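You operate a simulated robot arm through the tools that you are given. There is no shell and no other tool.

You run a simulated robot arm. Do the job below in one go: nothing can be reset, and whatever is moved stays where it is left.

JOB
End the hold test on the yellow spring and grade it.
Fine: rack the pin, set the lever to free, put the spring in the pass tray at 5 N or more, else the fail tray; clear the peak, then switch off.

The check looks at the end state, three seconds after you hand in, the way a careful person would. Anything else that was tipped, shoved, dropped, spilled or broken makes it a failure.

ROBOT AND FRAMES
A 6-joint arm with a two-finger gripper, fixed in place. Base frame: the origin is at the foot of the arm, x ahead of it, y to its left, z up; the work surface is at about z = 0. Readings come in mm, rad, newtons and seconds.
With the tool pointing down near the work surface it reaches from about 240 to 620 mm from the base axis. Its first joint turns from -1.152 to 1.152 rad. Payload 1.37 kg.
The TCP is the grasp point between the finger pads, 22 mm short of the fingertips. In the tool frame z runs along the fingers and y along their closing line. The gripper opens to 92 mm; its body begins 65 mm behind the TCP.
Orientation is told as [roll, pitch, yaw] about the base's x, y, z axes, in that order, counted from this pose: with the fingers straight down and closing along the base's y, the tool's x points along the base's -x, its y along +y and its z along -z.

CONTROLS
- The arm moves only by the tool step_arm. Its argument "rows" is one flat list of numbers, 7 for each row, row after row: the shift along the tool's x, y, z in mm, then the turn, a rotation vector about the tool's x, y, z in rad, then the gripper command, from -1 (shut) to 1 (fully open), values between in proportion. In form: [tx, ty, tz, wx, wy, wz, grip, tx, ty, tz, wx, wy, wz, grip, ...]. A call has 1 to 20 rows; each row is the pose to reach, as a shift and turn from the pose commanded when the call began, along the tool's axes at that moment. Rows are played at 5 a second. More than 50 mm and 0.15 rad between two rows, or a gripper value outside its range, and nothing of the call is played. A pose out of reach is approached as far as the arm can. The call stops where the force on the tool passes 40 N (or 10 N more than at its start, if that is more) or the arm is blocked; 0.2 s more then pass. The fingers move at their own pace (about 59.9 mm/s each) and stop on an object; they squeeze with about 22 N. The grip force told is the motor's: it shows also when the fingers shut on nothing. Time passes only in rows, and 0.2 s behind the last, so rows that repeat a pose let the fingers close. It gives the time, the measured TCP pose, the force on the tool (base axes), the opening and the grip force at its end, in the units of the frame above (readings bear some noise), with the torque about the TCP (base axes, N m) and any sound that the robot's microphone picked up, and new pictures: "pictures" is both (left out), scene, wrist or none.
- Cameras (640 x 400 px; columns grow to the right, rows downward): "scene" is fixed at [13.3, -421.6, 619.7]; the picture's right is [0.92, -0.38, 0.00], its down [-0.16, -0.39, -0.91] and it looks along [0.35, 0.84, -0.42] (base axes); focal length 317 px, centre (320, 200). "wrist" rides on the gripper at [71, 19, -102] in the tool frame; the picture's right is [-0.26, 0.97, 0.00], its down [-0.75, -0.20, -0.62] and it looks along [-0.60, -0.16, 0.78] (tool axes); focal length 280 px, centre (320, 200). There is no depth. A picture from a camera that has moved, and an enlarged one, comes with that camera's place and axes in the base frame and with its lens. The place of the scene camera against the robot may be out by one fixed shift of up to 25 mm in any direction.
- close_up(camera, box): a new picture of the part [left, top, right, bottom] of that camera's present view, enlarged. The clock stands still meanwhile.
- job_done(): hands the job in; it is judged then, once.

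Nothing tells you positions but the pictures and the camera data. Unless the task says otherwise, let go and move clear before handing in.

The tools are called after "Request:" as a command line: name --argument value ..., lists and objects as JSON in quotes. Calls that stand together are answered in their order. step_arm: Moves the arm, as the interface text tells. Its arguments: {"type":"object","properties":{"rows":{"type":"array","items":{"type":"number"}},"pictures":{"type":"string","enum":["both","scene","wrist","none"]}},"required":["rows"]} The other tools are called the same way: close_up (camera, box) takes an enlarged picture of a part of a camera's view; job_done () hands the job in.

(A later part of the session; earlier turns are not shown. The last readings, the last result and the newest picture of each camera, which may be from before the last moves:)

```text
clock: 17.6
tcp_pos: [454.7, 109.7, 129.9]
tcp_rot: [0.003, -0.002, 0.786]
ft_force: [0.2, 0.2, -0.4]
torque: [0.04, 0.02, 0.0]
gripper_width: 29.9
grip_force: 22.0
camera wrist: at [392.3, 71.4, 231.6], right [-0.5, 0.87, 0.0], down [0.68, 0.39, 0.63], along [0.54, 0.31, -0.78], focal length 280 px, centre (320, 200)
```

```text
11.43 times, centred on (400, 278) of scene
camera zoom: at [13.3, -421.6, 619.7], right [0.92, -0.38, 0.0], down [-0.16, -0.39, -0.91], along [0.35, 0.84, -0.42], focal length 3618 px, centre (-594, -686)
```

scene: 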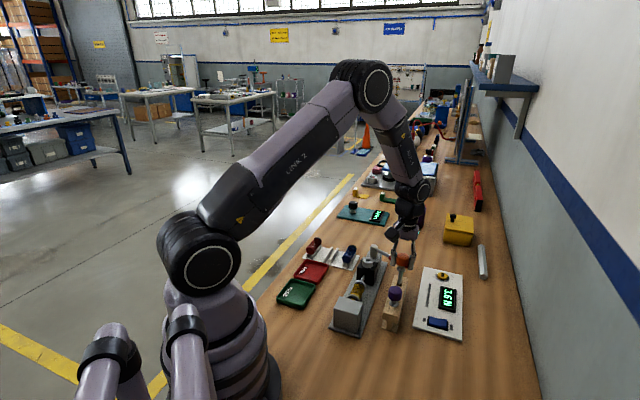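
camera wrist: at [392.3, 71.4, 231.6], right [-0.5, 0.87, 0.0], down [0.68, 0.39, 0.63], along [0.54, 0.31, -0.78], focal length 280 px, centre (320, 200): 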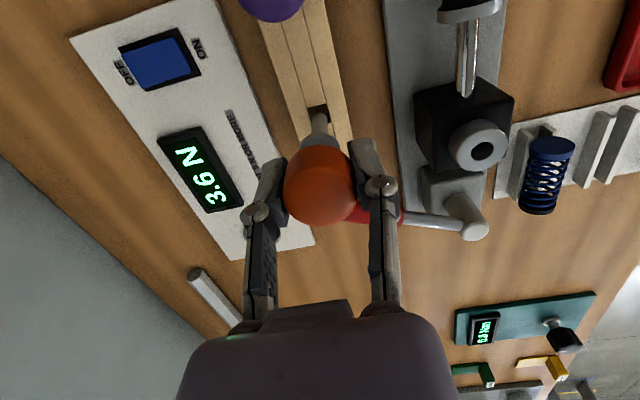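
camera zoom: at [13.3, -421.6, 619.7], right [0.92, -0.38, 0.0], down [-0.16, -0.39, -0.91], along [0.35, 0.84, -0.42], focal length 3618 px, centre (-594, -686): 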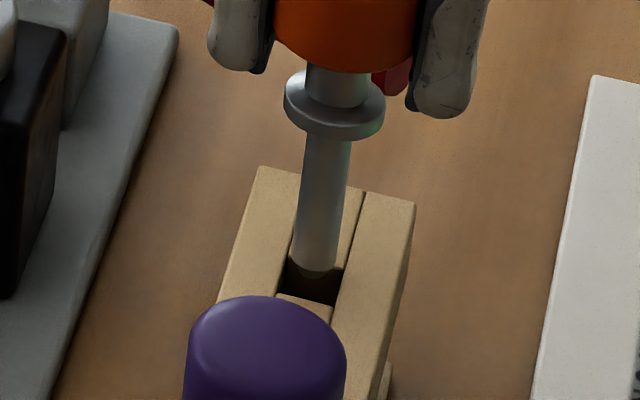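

The tip sits just above the slot; both views suggest the slot centre is about 1.3 mm back toward the camera side. I'll nudge by that and lower slowly to enter.

Request:
step_arm --rows '[1.3, 0.1, 0, 0, 0, 0, -1, 1.3, 0.1, 3, 0, 0, 0, -1, 1.3, 0.1, 6, 0, 0, 0, -1, 1.3, 0.1, 9, 0, 0, 0, -1, 1.3, 0.1, 12, 0, 0, 0, -1]'

Request:
close_up --camera "wrist" --box '[290, 80, 350, 150]'

Request:
close_up --camera "scene" --box '[380, 260, 420, 295]'

```text
clock: 18.8
tcp_pos: [453.4, 106.4, 117.5]
tcp_rot: [0.002, -0.002, 0.785]
ft_force: [1.2, 0.1, 0.3]
torque: [0.09, -0.03, -0.03]
gripper_width: 30.1
grip_force: 21.9
camera wrist: at [390.8, 69.6, 219.9], right [-0.5, 0.87, 0.0], down [0.68, 0.39, 0.63], along [0.54, 0.31, -0.78], focal length 280 px, centre (320, 200)
```

scene: 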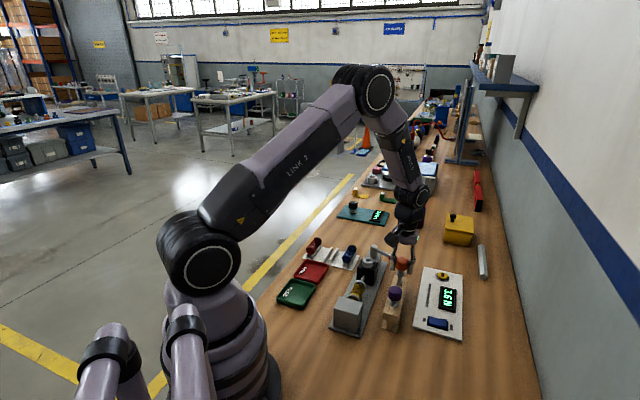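
wrist: 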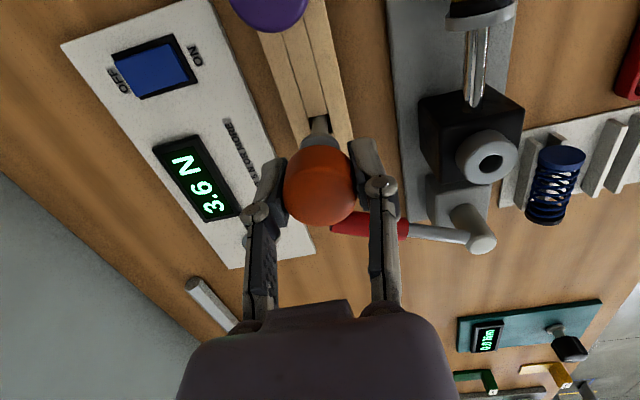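

```text
5.71 times, centred on (320, 115) of wrist
camera zoom: at [390.8, 69.6, 219.9], right [-0.5, 0.87, 0.0], down [0.68, 0.39, 0.63], along [0.54, 0.31, -0.78], focal length 1602 px, centre (320, 686)
```

zoom: 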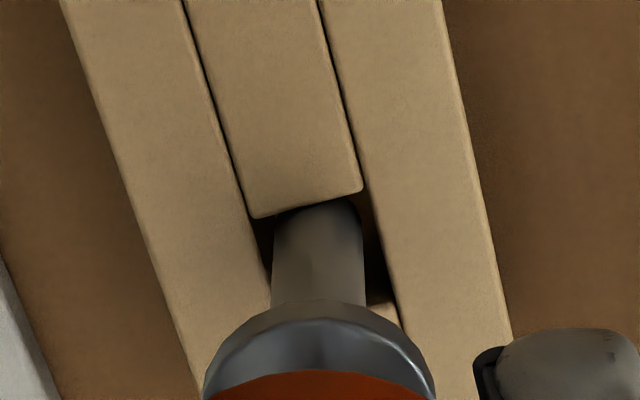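

```text
11.43 times, centred on (400, 278) of scene
camera zoom: at [13.3, -421.6, 619.7], right [0.92, -0.38, 0.0], down [-0.16, -0.39, -0.91], along [0.35, 0.84, -0.42], focal length 3618 px, centre (-594, -686)
```

zoom: 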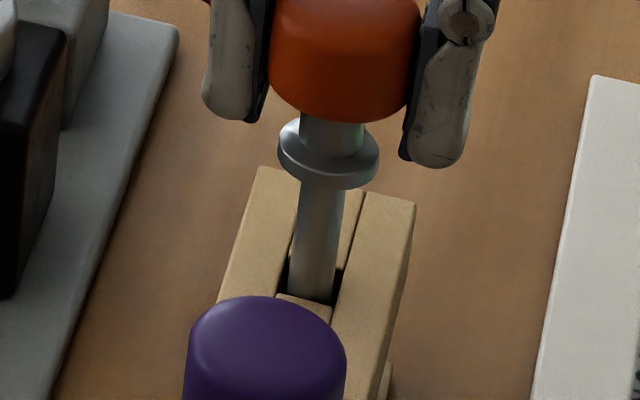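

The tip is in the slot and looks well centred with negligible force. Continuing down in small steps.

Request:
step_arm --rows '[0, 0, 4, 0, 0, 0, -1, 0, 0, 8, 0, 0, 0, -1, 0, 0, 12, 0, 0, 0, -1, 0, 0, 16, 0, 0, 0, -1, 0, 0, 20, 0, 0, 0, -1, 0, 0, 24, 0, 0, 0, -1]'

Request:
close_up --camera "scene" --box '[375, 250, 425, 300]'

```text
clock: 20.2
tcp_pos: [454.2, 107.2, 94.9]
tcp_rot: [0.001, -0.001, 0.784]
ft_force: [1.5, 0.3, 0.7]
torque: [-0.01, -0.01, 0.0]
gripper_width: 29.9
grip_force: 22.1
camera wrist: at [390.9, 69.6, 196.1], right [-0.5, 0.87, 0.0], down [0.68, 0.39, 0.63], along [0.54, 0.31, -0.78], focal length 280 px, centre (320, 200)
```

scene: 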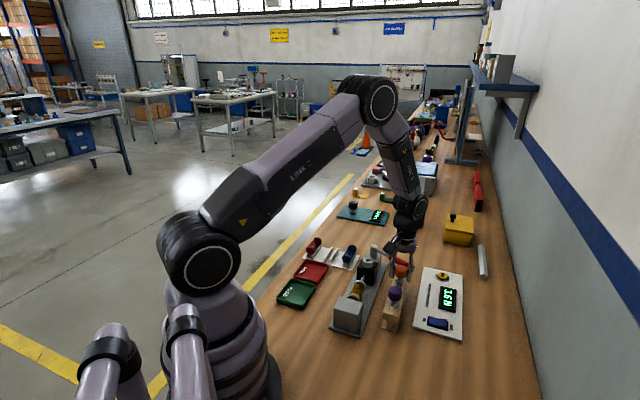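
wrist: 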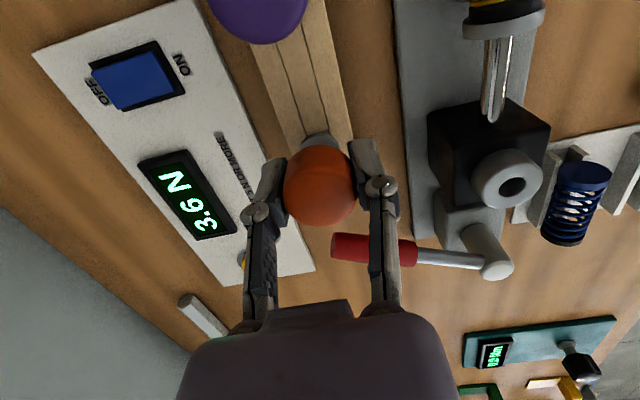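

```text
8.00 times, centred on (400, 275) of scene
camera zoom: at [13.3, -421.6, 619.7], right [0.92, -0.38, 0.0], down [-0.16, -0.39, -0.91], along [0.35, 0.84, -0.42], focal length 2532 px, centre (-320, -400)
```

zoom: 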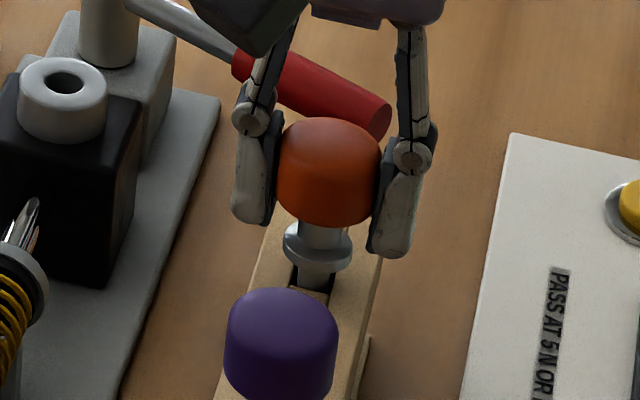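

Request:
step_arm --rows '[0, 0, 3, 0, 0, 0, -1, 0, 0, 6, 0, 0, 0, -1, 0, 0, 9, 0, 0, 0, -1, 0, 0, 9, 0, 0, 0, -1]' --pictures "none"

Request:
close_up --camera "scene" --box '[375, 250, 425, 300]'

Request:
close_up --camera "wrist" --box '[240, 80, 400, 240]'

```text
clock: 21.2
tcp_pos: [453.3, 107.2, 84.3]
tcp_rot: [0.003, 0.0, 0.786]
ft_force: [0.1, 0.2, -1.2]
torque: [-0.02, 0.0, 0.02]
gripper_width: 30.0
grip_force: 22.2
```

```text
8.00 times, centred on (400, 275) of scene
camera zoom: at [13.3, -421.6, 619.7], right [0.92, -0.38, 0.0], down [-0.16, -0.39, -0.91], along [0.35, 0.84, -0.42], focal length 2532 px, centre (-320, -400)
```

zoom: 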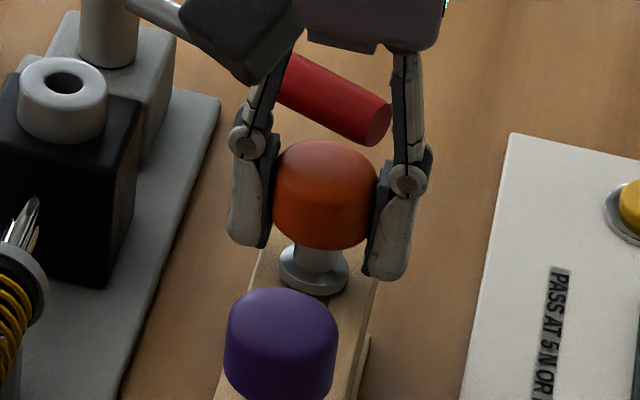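

```text
2.50 times, centred on (320, 160) of wrist
camera zoom: at [390.9, 70.2, 186.7], right [-0.5, 0.87, 0.0], down [0.68, 0.39, 0.63], along [0.54, 0.31, -0.78], focal length 701 px, centre (320, 300)
```

zoom: 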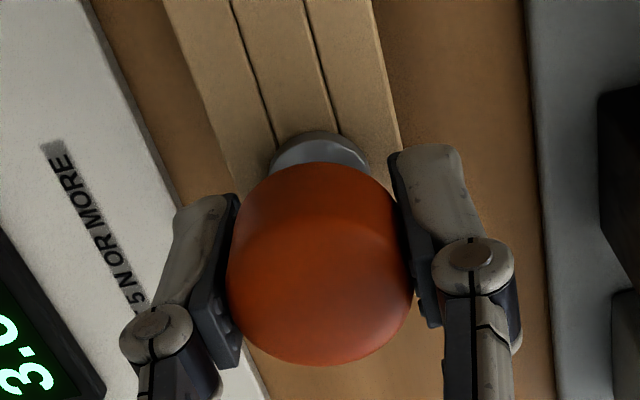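

Request:
step_arm --rows '[0, 0, 0.7, 0, 0, 0, -1, 0, 0, 1.4, 0, 0, 0, -1, 0, 0, 2, 0, 0, 0, -1]' --pictures "none"

Request:
close_up --camera "scene" --box '[385, 265, 415, 295]'

```text
clock: 22.0
tcp_pos: [454.0, 107.4, 82.8]
tcp_rot: [0.001, 0.0, 0.784]
ft_force: [-0.7, 0.3, -0.3]
torque: [0.03, 0.0, -0.01]
gripper_width: 30.3
grip_force: 22.2
```

```text
13.33 times, centred on (400, 280) of scene
camera zoom: at [13.3, -421.6, 619.7], right [0.92, -0.38, 0.0], down [-0.16, -0.39, -0.91], along [0.35, 0.84, -0.42], focal length 4221 px, centre (-747, -867)
```

zoom: 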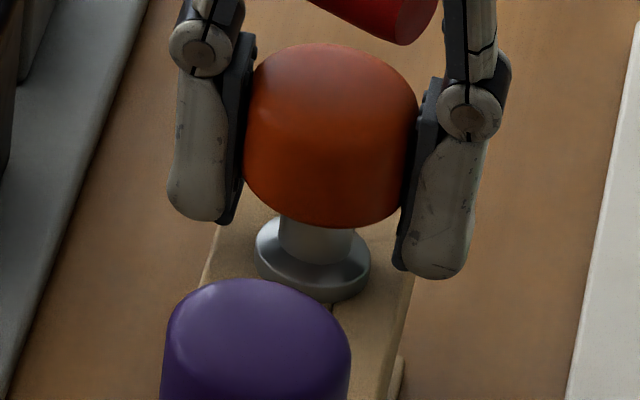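

Request:
step_arm --rows '[0, 0, 0.7, 0, 0, 0, -1, 0, 0, 1.4, 0, 0, 0, -1, 0, 0, 2, 0, 0, 0, -1]' --pictures "none"

Request:
close_up --camera "scene" --box '[385, 265, 415, 295]'

```text
clock: 22.8
tcp_pos: [454.8, 106.9, 81.7]
tcp_rot: [0.002, -0.001, 0.785]
ft_force: [-3.3, -3.0, 14.7]
torque: [-0.05, 0.06, 0.02]
gripper_width: 29.9
grip_force: 22.6
```

```text
13.33 times, centred on (400, 280) of scene
camera zoom: at [13.2, -421.6, 619.7], right [0.92, -0.38, 0.0], down [-0.16, -0.39, -0.91], along [0.35, 0.84, -0.42], focal length 4221 px, centre (-747, -867)
```

zoom: 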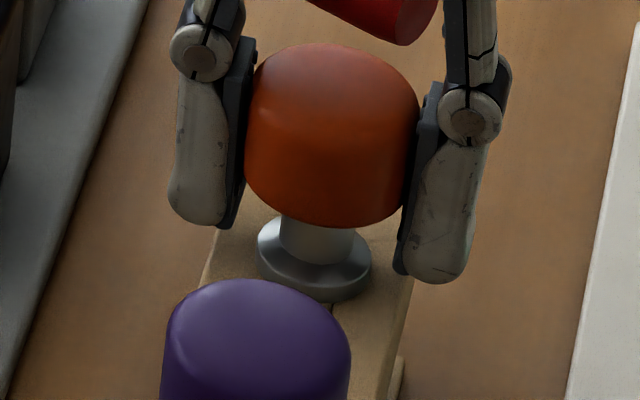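

Contact of about 15 N shows the flange has seated on the rack. I'll back off 1 mm, open the fingers and rise straight up.

Request:
step_arm --rows '[0, 0, -1, 0, 0, 0, -1, 0, 0, -1, 0, 0, 0, 0, 0, 0, -1, 0, 0, 0, 0.2, 0, 0, -1, 0, 0, 0, 0.35, 0, 0, -1, 0, 0, 0, 0.35]'

Request:
close_up --camera "scene" --box '[370, 250, 430, 310]'

```text
clock: 24.0
tcp_pos: [453.9, 106.9, 81.5]
tcp_rot: [0.001, -0.002, 0.783]
ft_force: [0.7, -0.6, -0.4]
torque: [0.01, 0.03, 0.01]
gripper_width: 62.1
grip_force: 0.1
camera wrist: at [391.2, 69.8, 183.8], right [-0.5, 0.87, 0.0], down [0.68, 0.39, 0.63], along [0.54, 0.31, -0.78], focal length 280 px, centre (320, 200)
```

scene: 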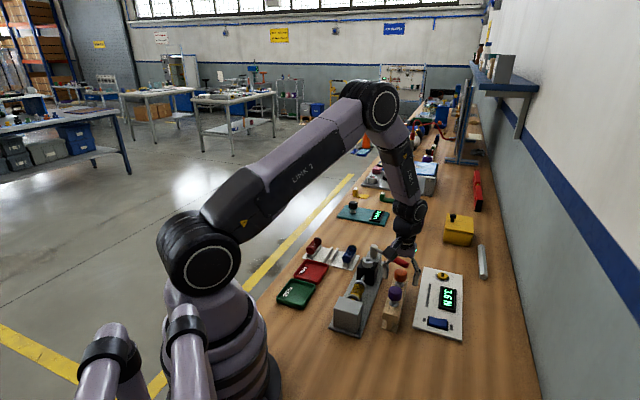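
wrist: 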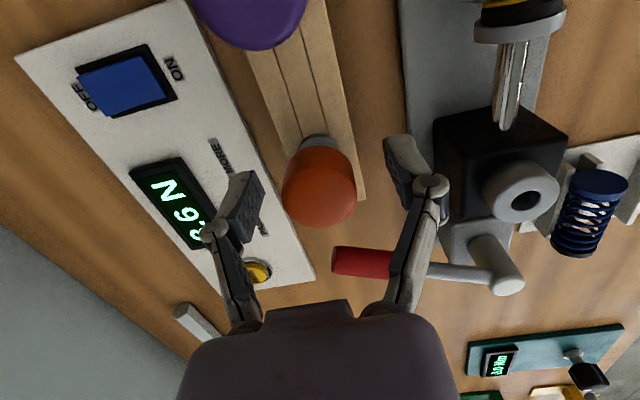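

```text
6.67 times, centred on (400, 280) of scene
camera zoom: at [13.3, -421.6, 619.7], right [0.92, -0.38, 0.0], down [-0.16, -0.39, -0.91], along [0.35, 0.84, -0.42], focal length 2110 px, centre (-213, -333)
```

zoom: 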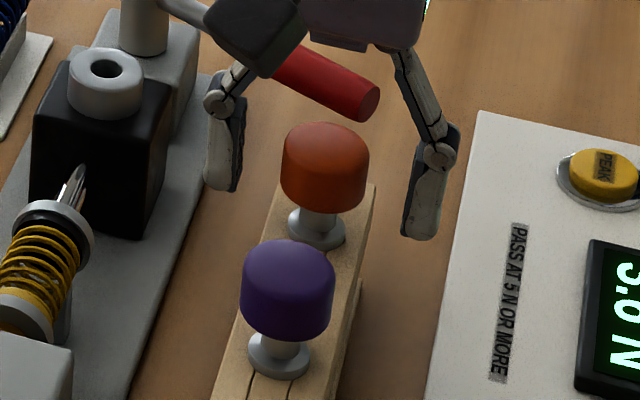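

The orange pin is seated in the rack beside the purple one and released. I'll rise and then swing around to straddle the red lever handle (tip near (507, 146), hub near (466, 252), z about 72).

Request:
step_arm --rows '[0, 0, -20, 0, 0, 0, 0.35, 0, 0, -45, 0, 0, 0, 0.35, 0, 0, -80, 0, 0, 0, 0.35, 0, 0, -115, 0, 0, 0, 0.35, 0, 0, -115, 0, 0, 0, 0.35]'

Request:
close_up --camera "wrist" --box '[160, 0, 520, 240]'

Request:
close_up --camera "scene" --box '[330, 230, 430, 340]'

```text
clock: 25.2
tcp_pos: [455.5, 106.4, 195.2]
tcp_rot: [0.003, -0.002, 0.786]
ft_force: [1.0, -0.3, -0.2]
torque: [0.03, 0.0, 0.01]
gripper_width: 62.4
grip_force: 0.0
camera wrist: at [392.4, 69.3, 298.0], right [-0.5, 0.87, 0.0], down [0.68, 0.39, 0.63], along [0.54, 0.31, -0.78], focal length 280 px, centre (320, 200)
```

scene: 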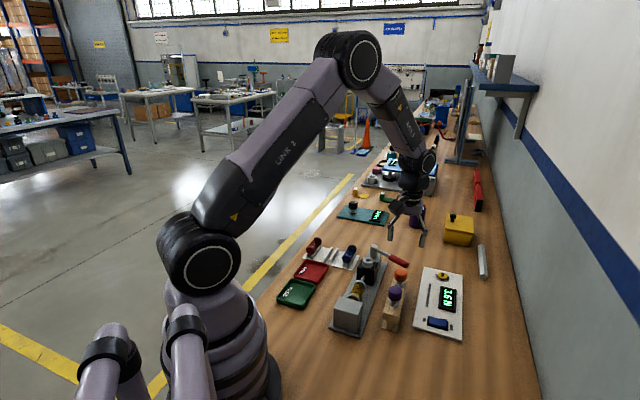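
wrist: 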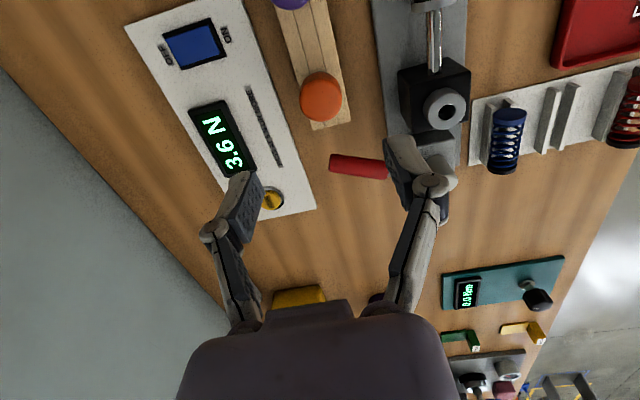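

```text
1.67 times, centred on (340, 120) of wrist
camera zoom: at [392.4, 69.3, 298.0], right [-0.5, 0.87, 0.0], down [0.68, 0.39, 0.63], along [0.54, 0.31, -0.78], focal length 467 px, centre (287, 333)
```

zoom: 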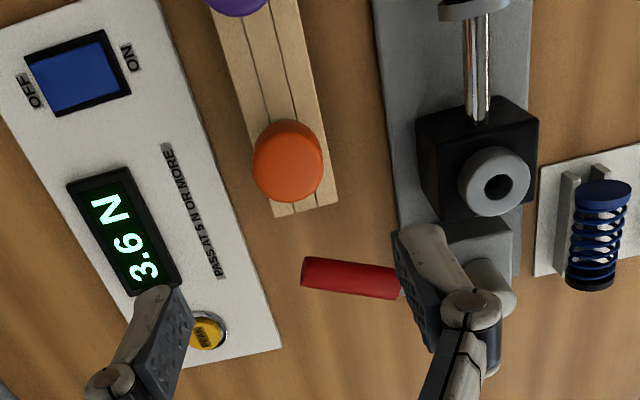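

```text
3.64 times, centred on (380, 285) of scene
camera zoom: at [13.3, -421.6, 619.7], right [0.92, -0.38, 0.0], down [-0.16, -0.39, -0.91], along [0.35, 0.84, -0.42], focal length 1151 px, centre (102, -109)
```

zoom: 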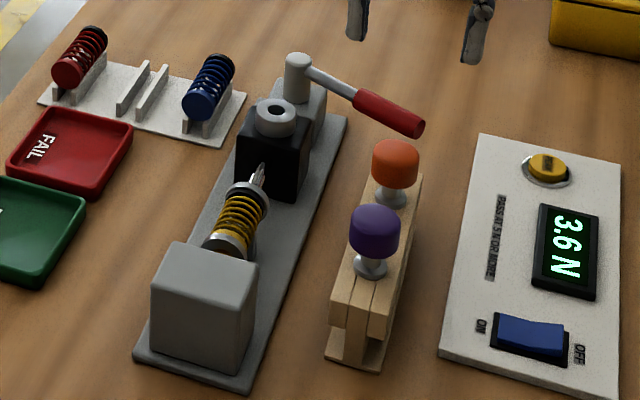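

Request:
step_arm --rows '[-5.3, 0.7, 0.5, 0, 0, 0.1417, 0.35, -10.6, 1.4, 1, 0, 0, 0.2834, 0.35, -16, 2.2, 1.5, 0, 0, 0.4251, 0.35, -21.3, 2.9, 2, 0, 0, 0.5669, 0.35, -26.6, 3.6, 2.4, 0, 0, 0.7086, 0.35, -31.9, 4.3, 2.9, 0, 0, 0.8503, 0.35, -37.3, 5, 3.4, 0, 0, 0.992, 0.35, -42.6, 5.8, 3.9, 0, 0, 1.1337, 0, -47.9, 6.5, 4.4, 0, 0, 1.2754, -0.13, -53.2, 7.2, 4.9, 0, 0, 1.4171, -0.13, -58.5, 7.9, 5.3, 0, 0, 1.5589, -0.13, -63.9, 8.7, 5.8, 0, 0, 1.7006, -0.13, -69.2, 9.4, 6.3, 0, 0, 1.8423, -0.13, -74.5, 10.1, 6.8, 0, 0, 1.984, -0.13, -74.5, 10.1, 6.8, 0, 0, 1.984, -0.13]'

Request:
close_up --camera "wrist" --box '[200, 40, 440, 240]'

```text
clock: 28.4
tcp_pos: [499.6, 166.6, 190.4]
tcp_rot: [0.001, 0.005, -1.202]
ft_force: [-0.2, 0.6, -0.4]
torque: [0.01, 0.03, -0.02]
gripper_width: 39.7
grip_force: 0.0
camera wrist: at [492.5, 239.4, 292.7], right [0.99, 0.11, 0.0], down [0.08, -0.78, 0.62], along [0.07, -0.62, -0.78], focal length 280 px, centre (320, 200)
```

scene: 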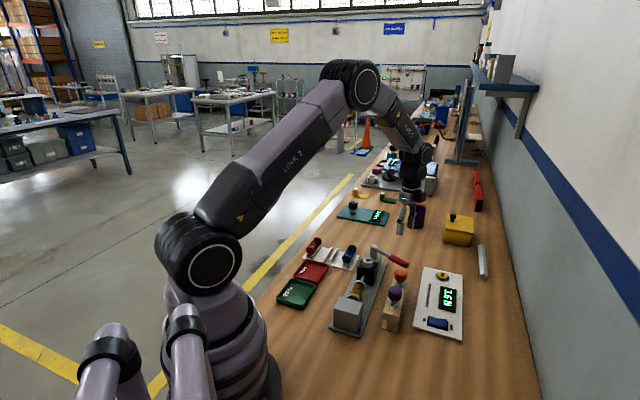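
wrist: 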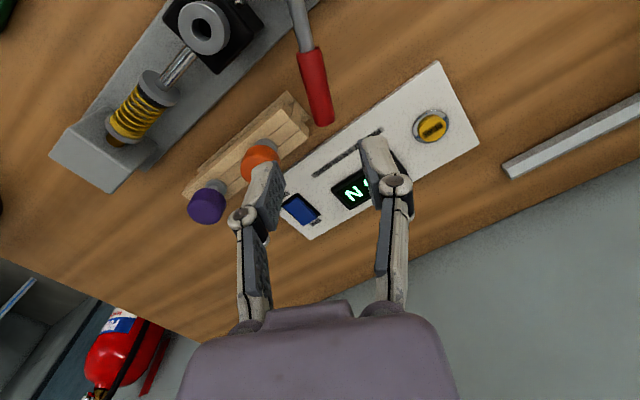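

```text
2.00 times, centred on (320, 140) of wrist
camera zoom: at [492.5, 239.4, 292.7], right [0.99, 0.11, 0.0], down [0.08, -0.78, 0.62], along [0.07, -0.62, -0.78], focal length 561 px, centre (320, 320)
```

zoom: 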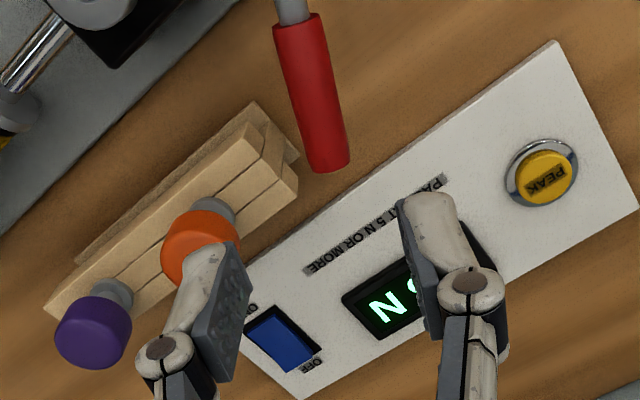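

The handle is centred between the fingers in the projected view. Descending to straddle it loosely.

Request:
step_arm --rows '[0, 0, 30, 0, 0, 0, -0.13, 0, 0, 60, 0, 0, 0, -0.13, 0, 0, 85, 0, 0, 0, -0.13, 0, 0, 102, 0, 0, 0, -0.13, 0, 0, 113, 0, 0, 0, -0.13, 0, 0, 113, 0, 0, 0, -0.13]'

Request:
close_up --camera "scene" --box '[350, 220, 450, 310]'

Request:
close_up --camera "wrist" --box '[180, 40, 440, 240]'

```text
clock: 29.8
tcp_pos: [498.5, 165.5, 75.3]
tcp_rot: [0.001, 0.004, -1.199]
ft_force: [0.2, 0.5, -0.8]
torque: [0.0, 0.02, 0.01]
gripper_width: 39.9
grip_force: 0.0
camera wrist: at [491.6, 238.0, 177.4], right [0.99, 0.11, 0.0], down [0.08, -0.78, 0.62], along [0.07, -0.62, -0.78], focal length 280 px, centre (320, 200)
```

scene: 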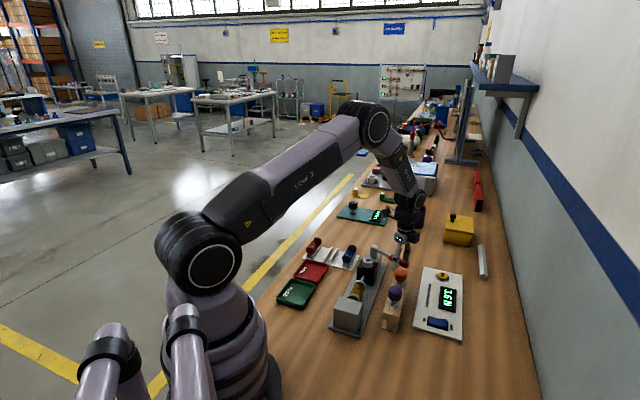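
wrist: 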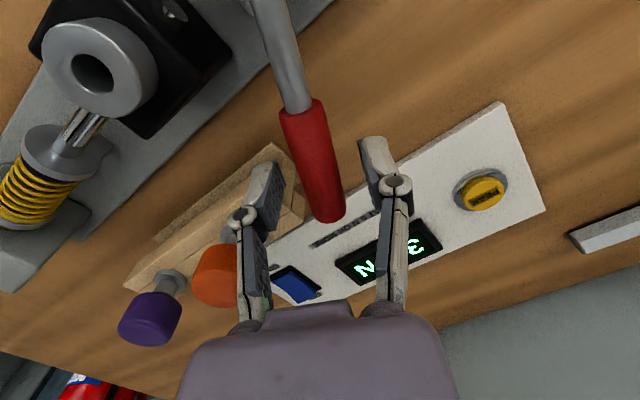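

```text
4.44 times, centred on (400, 265) of scene
camera zoom: at [13.3, -421.6, 619.7], right [0.92, -0.38, 0.0], down [-0.16, -0.39, -0.91], along [0.35, 0.84, -0.42], focal length 1407 px, centre (-36, -89)
```

zoom: 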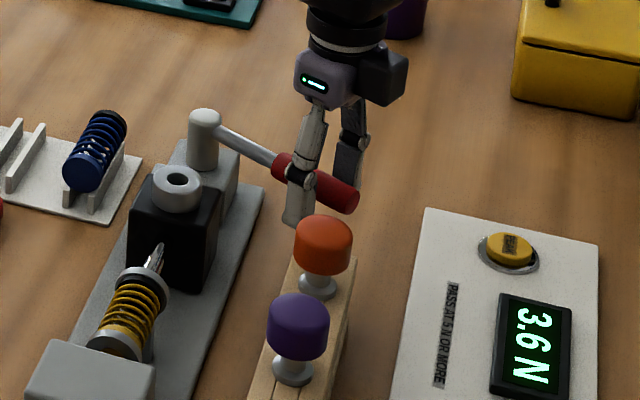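

```text
2.00 times, centred on (310, 140) of wrist
camera zoom: at [491.6, 238.0, 177.4], right [0.99, 0.11, 0.0], down [0.08, -0.78, 0.62], along [0.07, -0.62, -0.78], focal length 561 px, centre (340, 320)
```

zoom: 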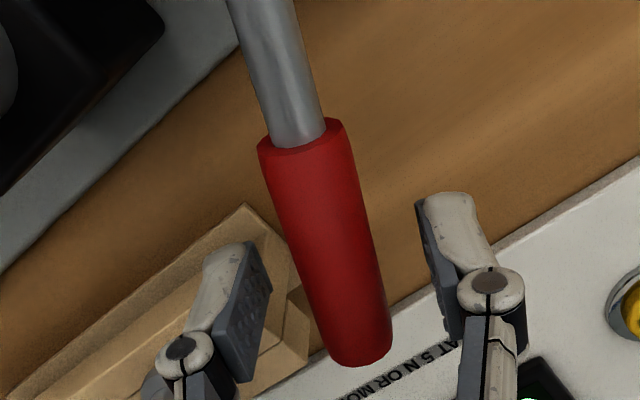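

The handle is between the fingers. I'll close to a loose straddle and swing it slowly counter-clockwise (away from the spring end), watching force and the rod.

Request:
step_arm --rows '[0, 0, 0, 0, 0, 0, -0.48, 0, 0, 0, 0, 0, 0, -0.48, 0.1, 4.6, 0, 0, 0, -0.05, -0.48, 0.5, 9.2, 0, 0, 0, -0.1, -0.48, 1, 13.7, 0, 0, 0, -0.15, -0.48]'

Request:
close_up --camera "scene" --box '[320, 220, 460, 330]'

```text
clock: 31.0
tcp_pos: [512.2, 172.0, 77.5]
tcp_rot: [0.001, 0.002, -1.047]
ft_force: [-0.4, -1.1, 0.1]
torque: [-0.01, -0.02, 0.01]
gripper_width: 25.0
grip_force: 0.7
camera wrist: at [493.4, 242.6, 179.0], right [0.97, 0.26, 0.0], down [0.2, -0.76, 0.62], along [0.16, -0.6, -0.78], focal length 280 px, centre (320, 200)
```

scene: 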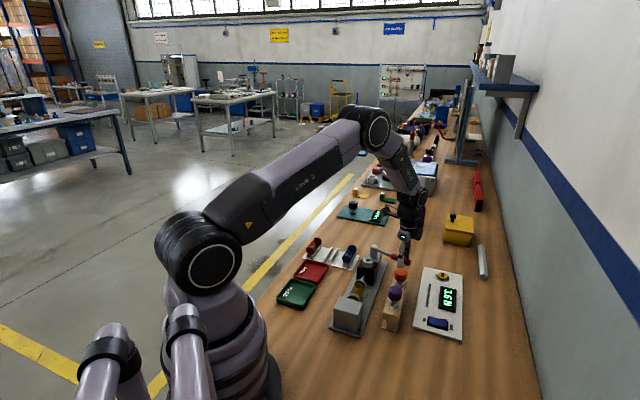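
wrist: 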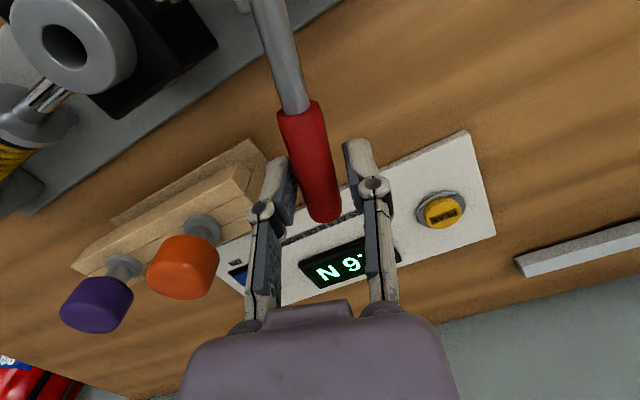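

```text
3.64 times, centred on (390, 275) of scene
camera zoom: at [13.3, -421.6, 619.7], right [0.92, -0.38, 0.0], down [-0.16, -0.39, -0.91], along [0.35, 0.84, -0.42], focal length 1151 px, centre (66, -73)
```

zoom: 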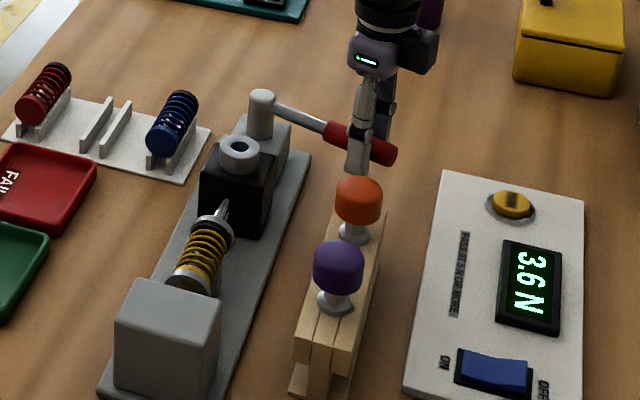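

Request:
step_arm --rows '[0.1, 4.6, 0, 0, 0, -0.05, -0.48, 0.5, 9.2, 0, 0, 0, -0.1, -0.48, 1, 13.7, 0, 0, 0, -0.15, -0.48, 1.8, 18.3, 0, 0, 0, -0.2, -0.48, 2.9, 22.8, 0, 0, 0, -0.25, -0.48]'

Request:
close_up --camera "scene" --box '[320, 220, 460, 330]'

Request:
close_up --camera "scene" --box '[330, 240, 400, 310]'

```text
clock: 32.2
tcp_pos: [530.2, 186.4, 77.6]
tcp_rot: [0.0, 0.002, -0.798]
ft_force: [0.7, 1.2, -0.2]
torque: [-0.01, -0.03, 0.0]
gripper_width: 24.1
grip_force: 0.1
camera wrist: at [495.1, 249.7, 179.9], right [0.87, 0.49, 0.0], down [0.38, -0.68, 0.62], along [0.3, -0.54, -0.78], focal length 280 px, centre (320, 200)
```

scene: 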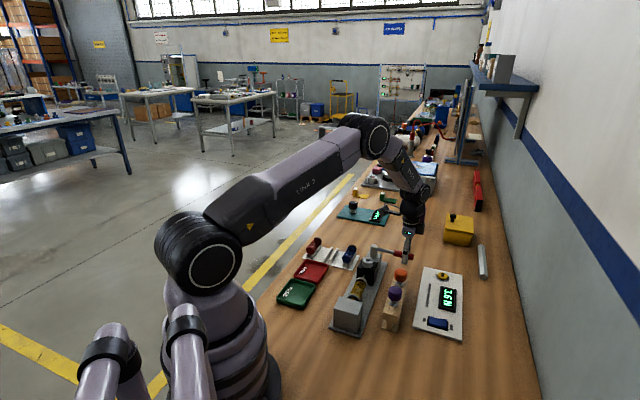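
wrist: 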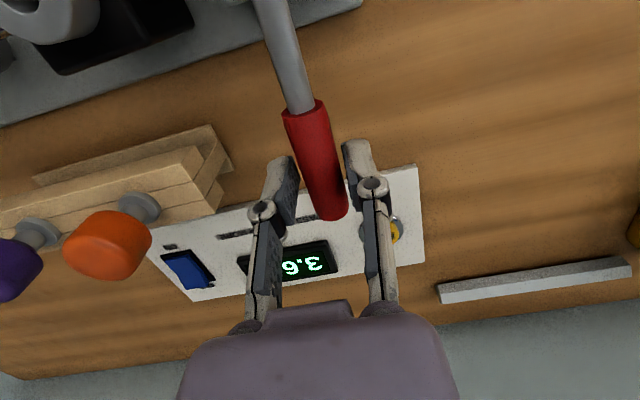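

```text
3.64 times, centred on (390, 275) of scene
camera zoom: at [13.3, -421.6, 619.7], right [0.92, -0.38, 0.0], down [-0.16, -0.39, -0.91], along [0.35, 0.84, -0.42], focal length 1151 px, centre (66, -73)
```

zoom: 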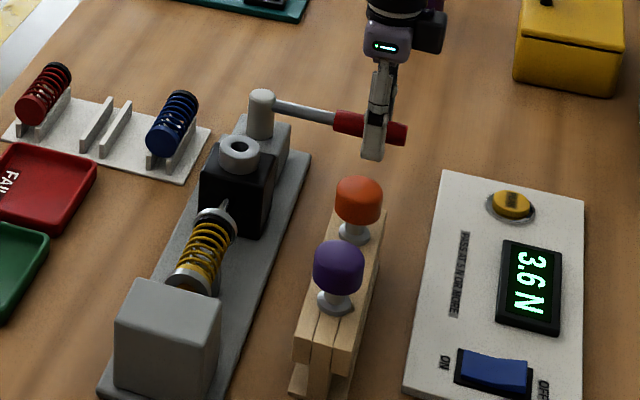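

```text
5.71 times, centred on (365, 275) of scene
camera zoom: at [13.3, -421.6, 619.7], right [0.92, -0.38, 0.0], down [-0.16, -0.39, -0.91], along [0.35, 0.84, -0.42], focal length 1809 px, centre (63, -229)
```

zoom: 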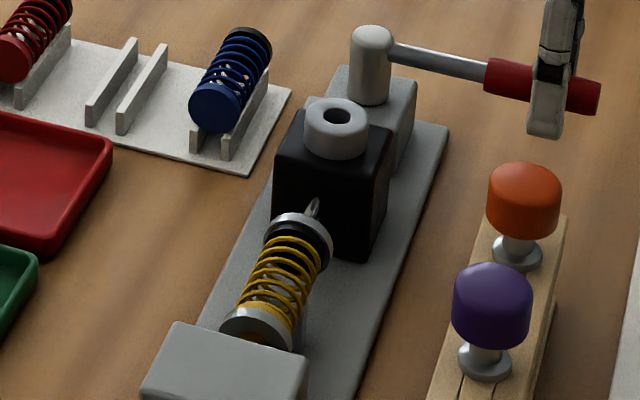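

The rod is retracting and the spring is lengthening, so this is the free direction; the display still holds 3.6 N. Continuing the swing.

Request:
step_arm --rows '[0.1, 4.6, 0, 0, 0, -0.05, -0.48, 0.5, 9.2, 0, 0, 0, -0.1, -0.48, 1, 13.7, 0, 0, 0, -0.15, -0.48, 1.8, 18.3, 0, 0, 0, -0.2, -0.48, 2.9, 22.8, 0, 0, 0, -0.25, -0.48]'

Request:
close_up --camera "scene" --box '[330, 230, 440, 310]'

```text
clock: 33.4
tcp_pos: [544.9, 205.1, 78.3]
tcp_rot: [0.002, 0.002, -0.55]
ft_force: [0.6, 1.3, -0.3]
torque: [-0.01, -0.04, 0.04]
gripper_width: 24.8
grip_force: 0.5
camera wrist: at [495.4, 257.8, 180.0], right [0.73, 0.69, 0.0], down [0.54, -0.57, 0.62], along [0.43, -0.45, -0.78], focal length 280 px, centre (320, 200)
```

scene: 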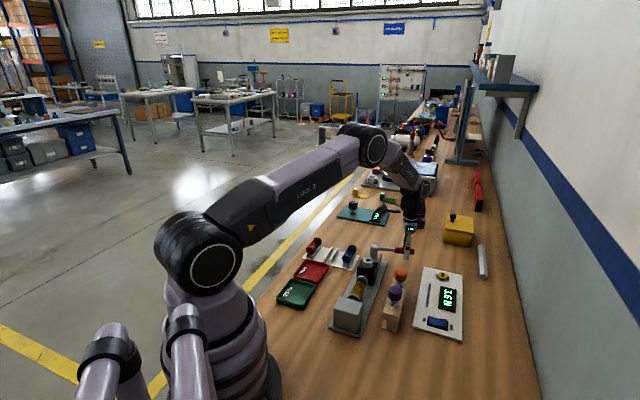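
wrist: 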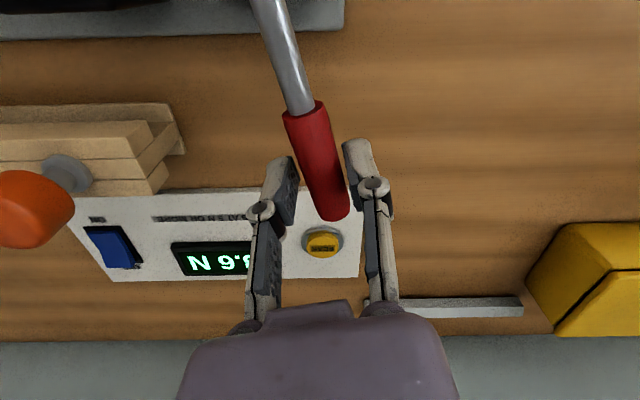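

```text
5.00 times, centred on (385, 270) of scene
camera zoom: at [13.3, -421.6, 619.7], right [0.92, -0.38, 0.0], down [-0.16, -0.39, -0.91], along [0.35, 0.84, -0.42], focal length 1583 px, centre (-5, -150)
```

zoom: 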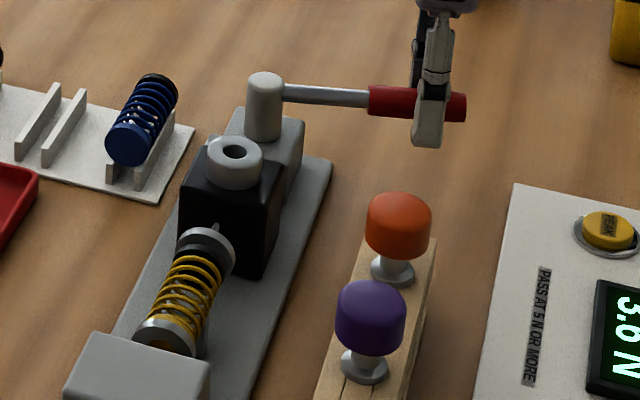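

Request:
step_arm --rows '[0.1, 4.6, 0, 0, 0, -0.05, -0.48, 0.5, 9.2, 0, 0, 0, -0.1, -0.48, 1, 13.7, 0, 0, 0, -0.15, -0.48, 1.8, 18.3, 0, 0, 0, -0.2, -0.48]'

Request:
close_up --camera "scene" --box '[330, 230, 440, 310]'

```text
clock: 34.4
tcp_pos: [552.2, 221.1, 78.1]
tcp_rot: [0.002, 0.001, -0.348]
ft_force: [0.4, 1.0, -0.5]
torque: [0.01, 0.0, -0.04]
gripper_width: 24.7
grip_force: 0.3
camera wrist: at [492.2, 263.7, 180.2], right [0.58, 0.82, 0.0], down [0.64, -0.45, 0.62], along [0.51, -0.36, -0.78], focal length 280 px, centre (320, 200)
```

scene: 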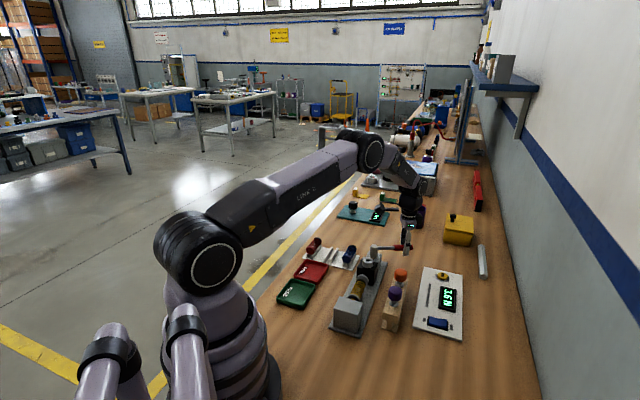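
wrist: 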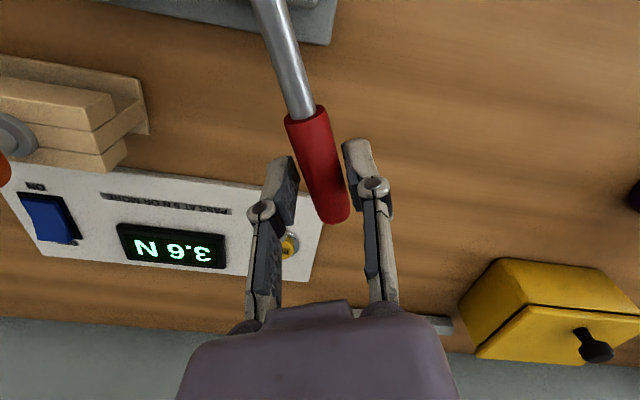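

```text
5.00 times, centred on (385, 270) of scene
camera zoom: at [13.3, -421.6, 619.7], right [0.92, -0.38, 0.0], down [-0.16, -0.39, -0.91], along [0.35, 0.84, -0.42], focal length 1583 px, centre (-5, -150)
```

zoom: 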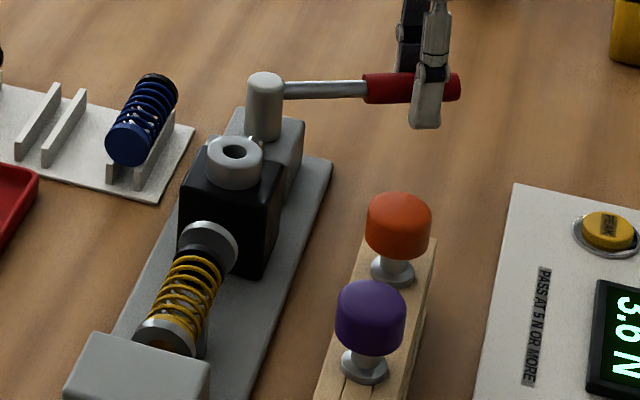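

Request:
step_arm --rows '[0.1, 4.6, 0, 0, 0, -0.05, -0.48, 0.5, 9.2, 0, 0, 0, -0.1, -0.48, 1, 13.7, 0, 0, 0, -0.15, -0.48]'

Request:
close_up --camera "scene" --box '[330, 230, 440, 310]'

Request:
close_up --camera "wrist" --box '[200, 0, 440, 240]'

```text
clock: 35.2
tcp_pos: [553.5, 232.7, 75.3]
tcp_rot: [-0.002, 0.01, -0.201]
ft_force: [-17.2, -21.3, 0.2]
torque: [-0.06, 0.25, -0.41]
gripper_width: 39.5
grip_force: 11.7
camera wrist: at [489.8, 265.2, 178.1], right [0.45, 0.89, -0.01], down [0.7, -0.35, 0.62], along [0.55, -0.28, -0.78], focal length 280 px, centre (320, 200)
```

scene: 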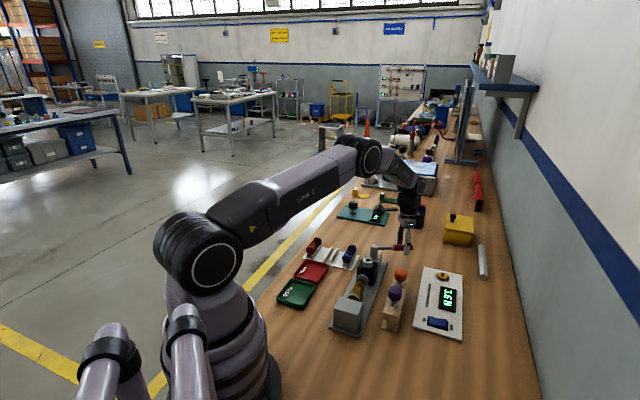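
wrist: 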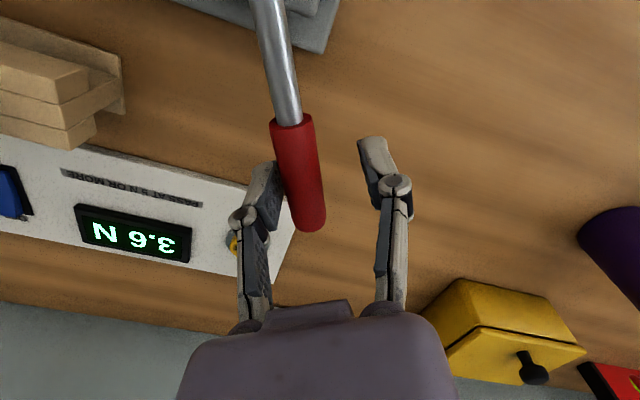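

```text
5.00 times, centred on (385, 270) of scene
camera zoom: at [13.2, -421.6, 619.7], right [0.92, -0.38, 0.0], down [-0.16, -0.39, -0.91], along [0.35, 0.84, -0.42], focal length 1583 px, centre (-5, -150)
```

zoom: 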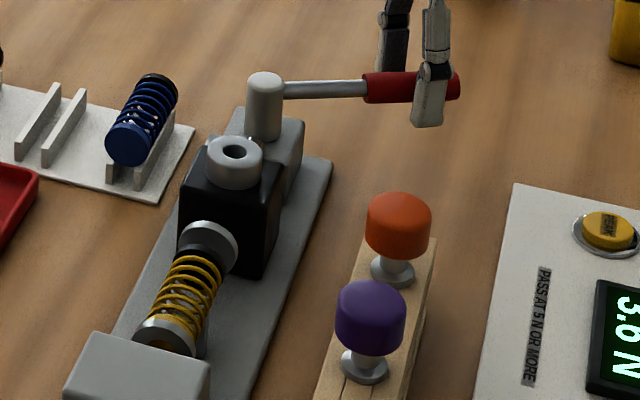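

```text
1.67 times, centred on (320, 120) of wrist
camera zoom: at [489.8, 265.2, 178.1], right [0.45, 0.89, -0.01], down [0.7, -0.35, 0.62], along [0.55, -0.28, -0.78], focal length 467 px, centre (320, 333)
```

zoom: 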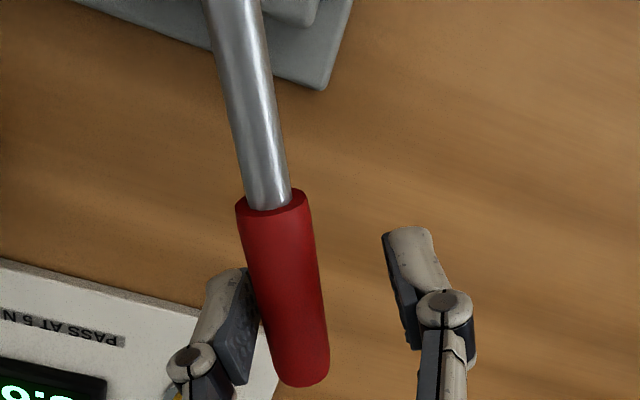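

The lever reached its end stop and the plunger disc is fully retracted. I'll back the fingers off the handle, open, and lift straight away.

Request:
step_arm --rows '[0, -4, 0, 0, 0, 0, -0.2, 0, -9, 0, 0, 0, 0, 0, 0, -11, 0, 0, 0, 0, 0.05, 0, -11, 0, 0, 0, 0, 0.05]'

Request:
close_up --camera "wrist" --box '[200, 0, 440, 240]'

Request:
close_up --camera "scene" --box '[330, 230, 440, 310]'

```text
clock: 36.2
tcp_pos: [554.2, 222.1, 77.4]
tcp_rot: [0.003, 0.001, -0.199]
ft_force: [0.0, 0.6, 0.5]
torque: [0.02, 0.01, -0.01]
gripper_width: 48.0
grip_force: 0.1
camera wrist: at [489.1, 255.6, 179.5], right [0.45, 0.89, 0.0], down [0.7, -0.35, 0.62], along [0.56, -0.28, -0.78], focal length 280 px, centre (320, 200)
```

scene: 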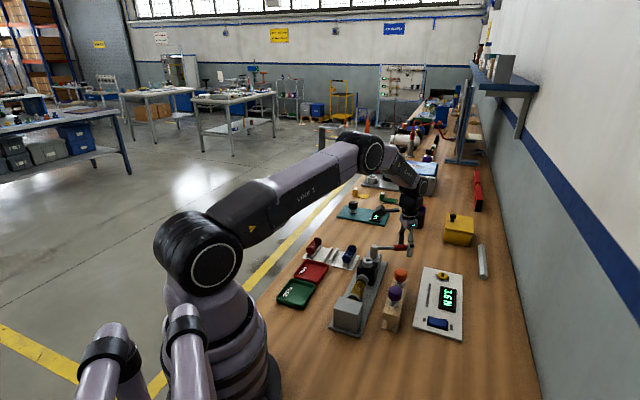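
wrist: 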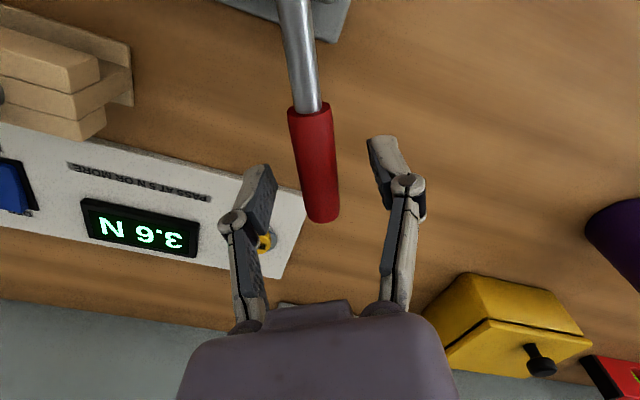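

```text
1.67 times, centred on (320, 120) of wrist
camera zoom: at [489.1, 255.6, 179.5], right [0.45, 0.89, 0.0], down [0.7, -0.35, 0.62], along [0.56, -0.28, -0.78], focal length 467 px, centre (320, 333)
```

zoom: 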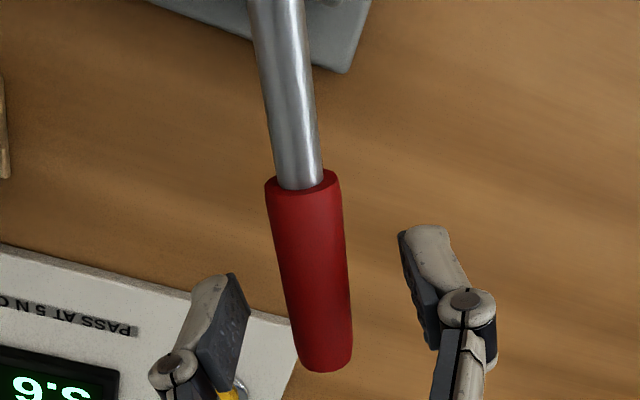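

```text
5.00 times, centred on (385, 270) of scene
camera zoom: at [13.3, -421.6, 619.7], right [0.92, -0.38, 0.0], down [-0.16, -0.39, -0.91], along [0.35, 0.84, -0.42], focal length 1583 px, centre (-5, -150)
```

zoom: 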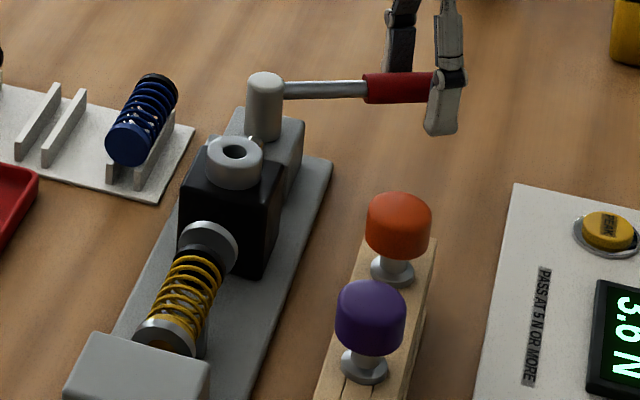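

The lever stays put at its stop. I'll lift clear and move over the yellow spring with the gripper turned back to close across its axis.

Request:
step_arm --rows '[0, 0, -35, 0, 0, 0, 0.05, 0, 0, -75, 0, 0, 0, 0.05, 0, 0, -120, 0, 0, 0, 0.05, 24.8, -15.8, -123, 0, 0, -0.1406, 0.05, 49.6, -31.6, -126, 0, 0, -0.2811, 0.05, 74.4, -47.4, -129, 0, 0, -0.4217, 0.05, 99.2, -63.1, -132, 0, 0, -0.5623, 0.05, 124, -78.9, -135, 0, 0, -0.7029, 0.05, 148.8, -94.7, -138, 0, 0, -0.8434, 0.05, 173.6, -110.5, -141, 0, 0, -0.984, 0.05, 173.6, -110.5, -141, 0, 0, -0.984, 0.05]'

Request:
close_up --camera "wrist" --box '[240, 0, 420, 200]'

Request:
close_up --camera "scene" --box '[325, 240, 425, 340]'

```text
clock: 38.6
tcp_pos: [361.3, 151.1, 217.6]
tcp_rot: [0.002, -0.002, 0.788]
ft_force: [-0.8, 0.5, 0.8]
torque: [-0.01, -0.04, -0.01]
gripper_width: 48.4
grip_force: 0.0
camera wrist: at [298.0, 113.0, 319.4], right [-0.5, 0.87, 0.0], down [0.68, 0.39, 0.63], along [0.54, 0.31, -0.78], focal length 280 px, centre (320, 200)
```

scene: 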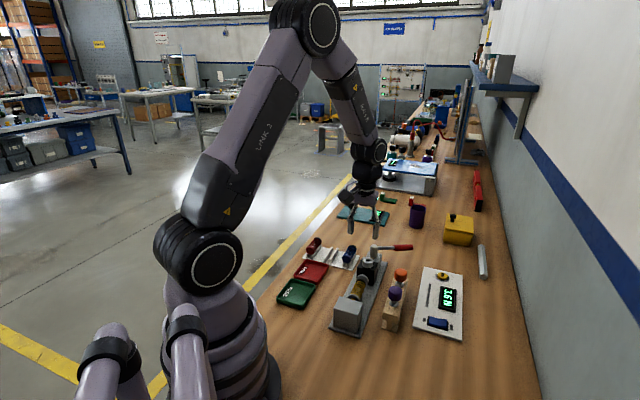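
wrist: 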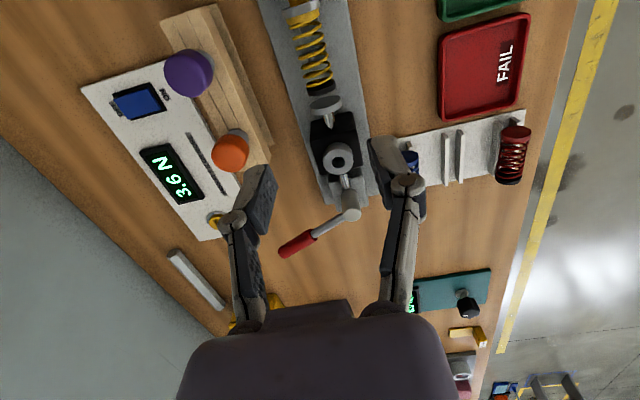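

```text
2.00 times, centred on (330, 100) of wrist
camera zoom: at [298.0, 113.0, 319.4], right [-0.5, 0.87, 0.0], down [0.68, 0.39, 0.63], along [0.54, 0.31, -0.78], focal length 561 px, centre (300, 400)
```

zoom: 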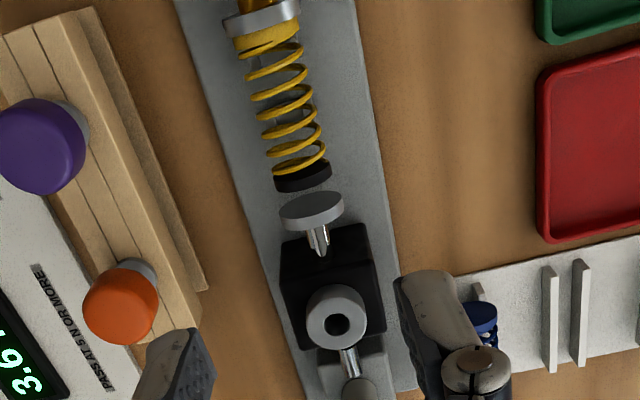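

```text
4.00 times, centred on (375, 290) of scene
camera zoom: at [13.3, -421.6, 619.7], right [0.92, -0.38, 0.0], down [-0.16, -0.39, -0.91], along [0.35, 0.84, -0.42], focal length 1266 px, centre (100, -160)
```

zoom: 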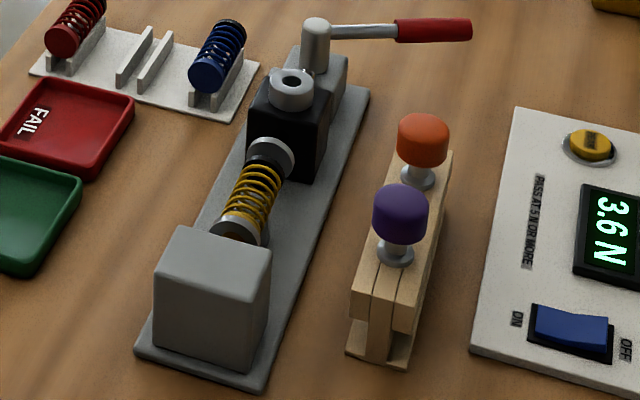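

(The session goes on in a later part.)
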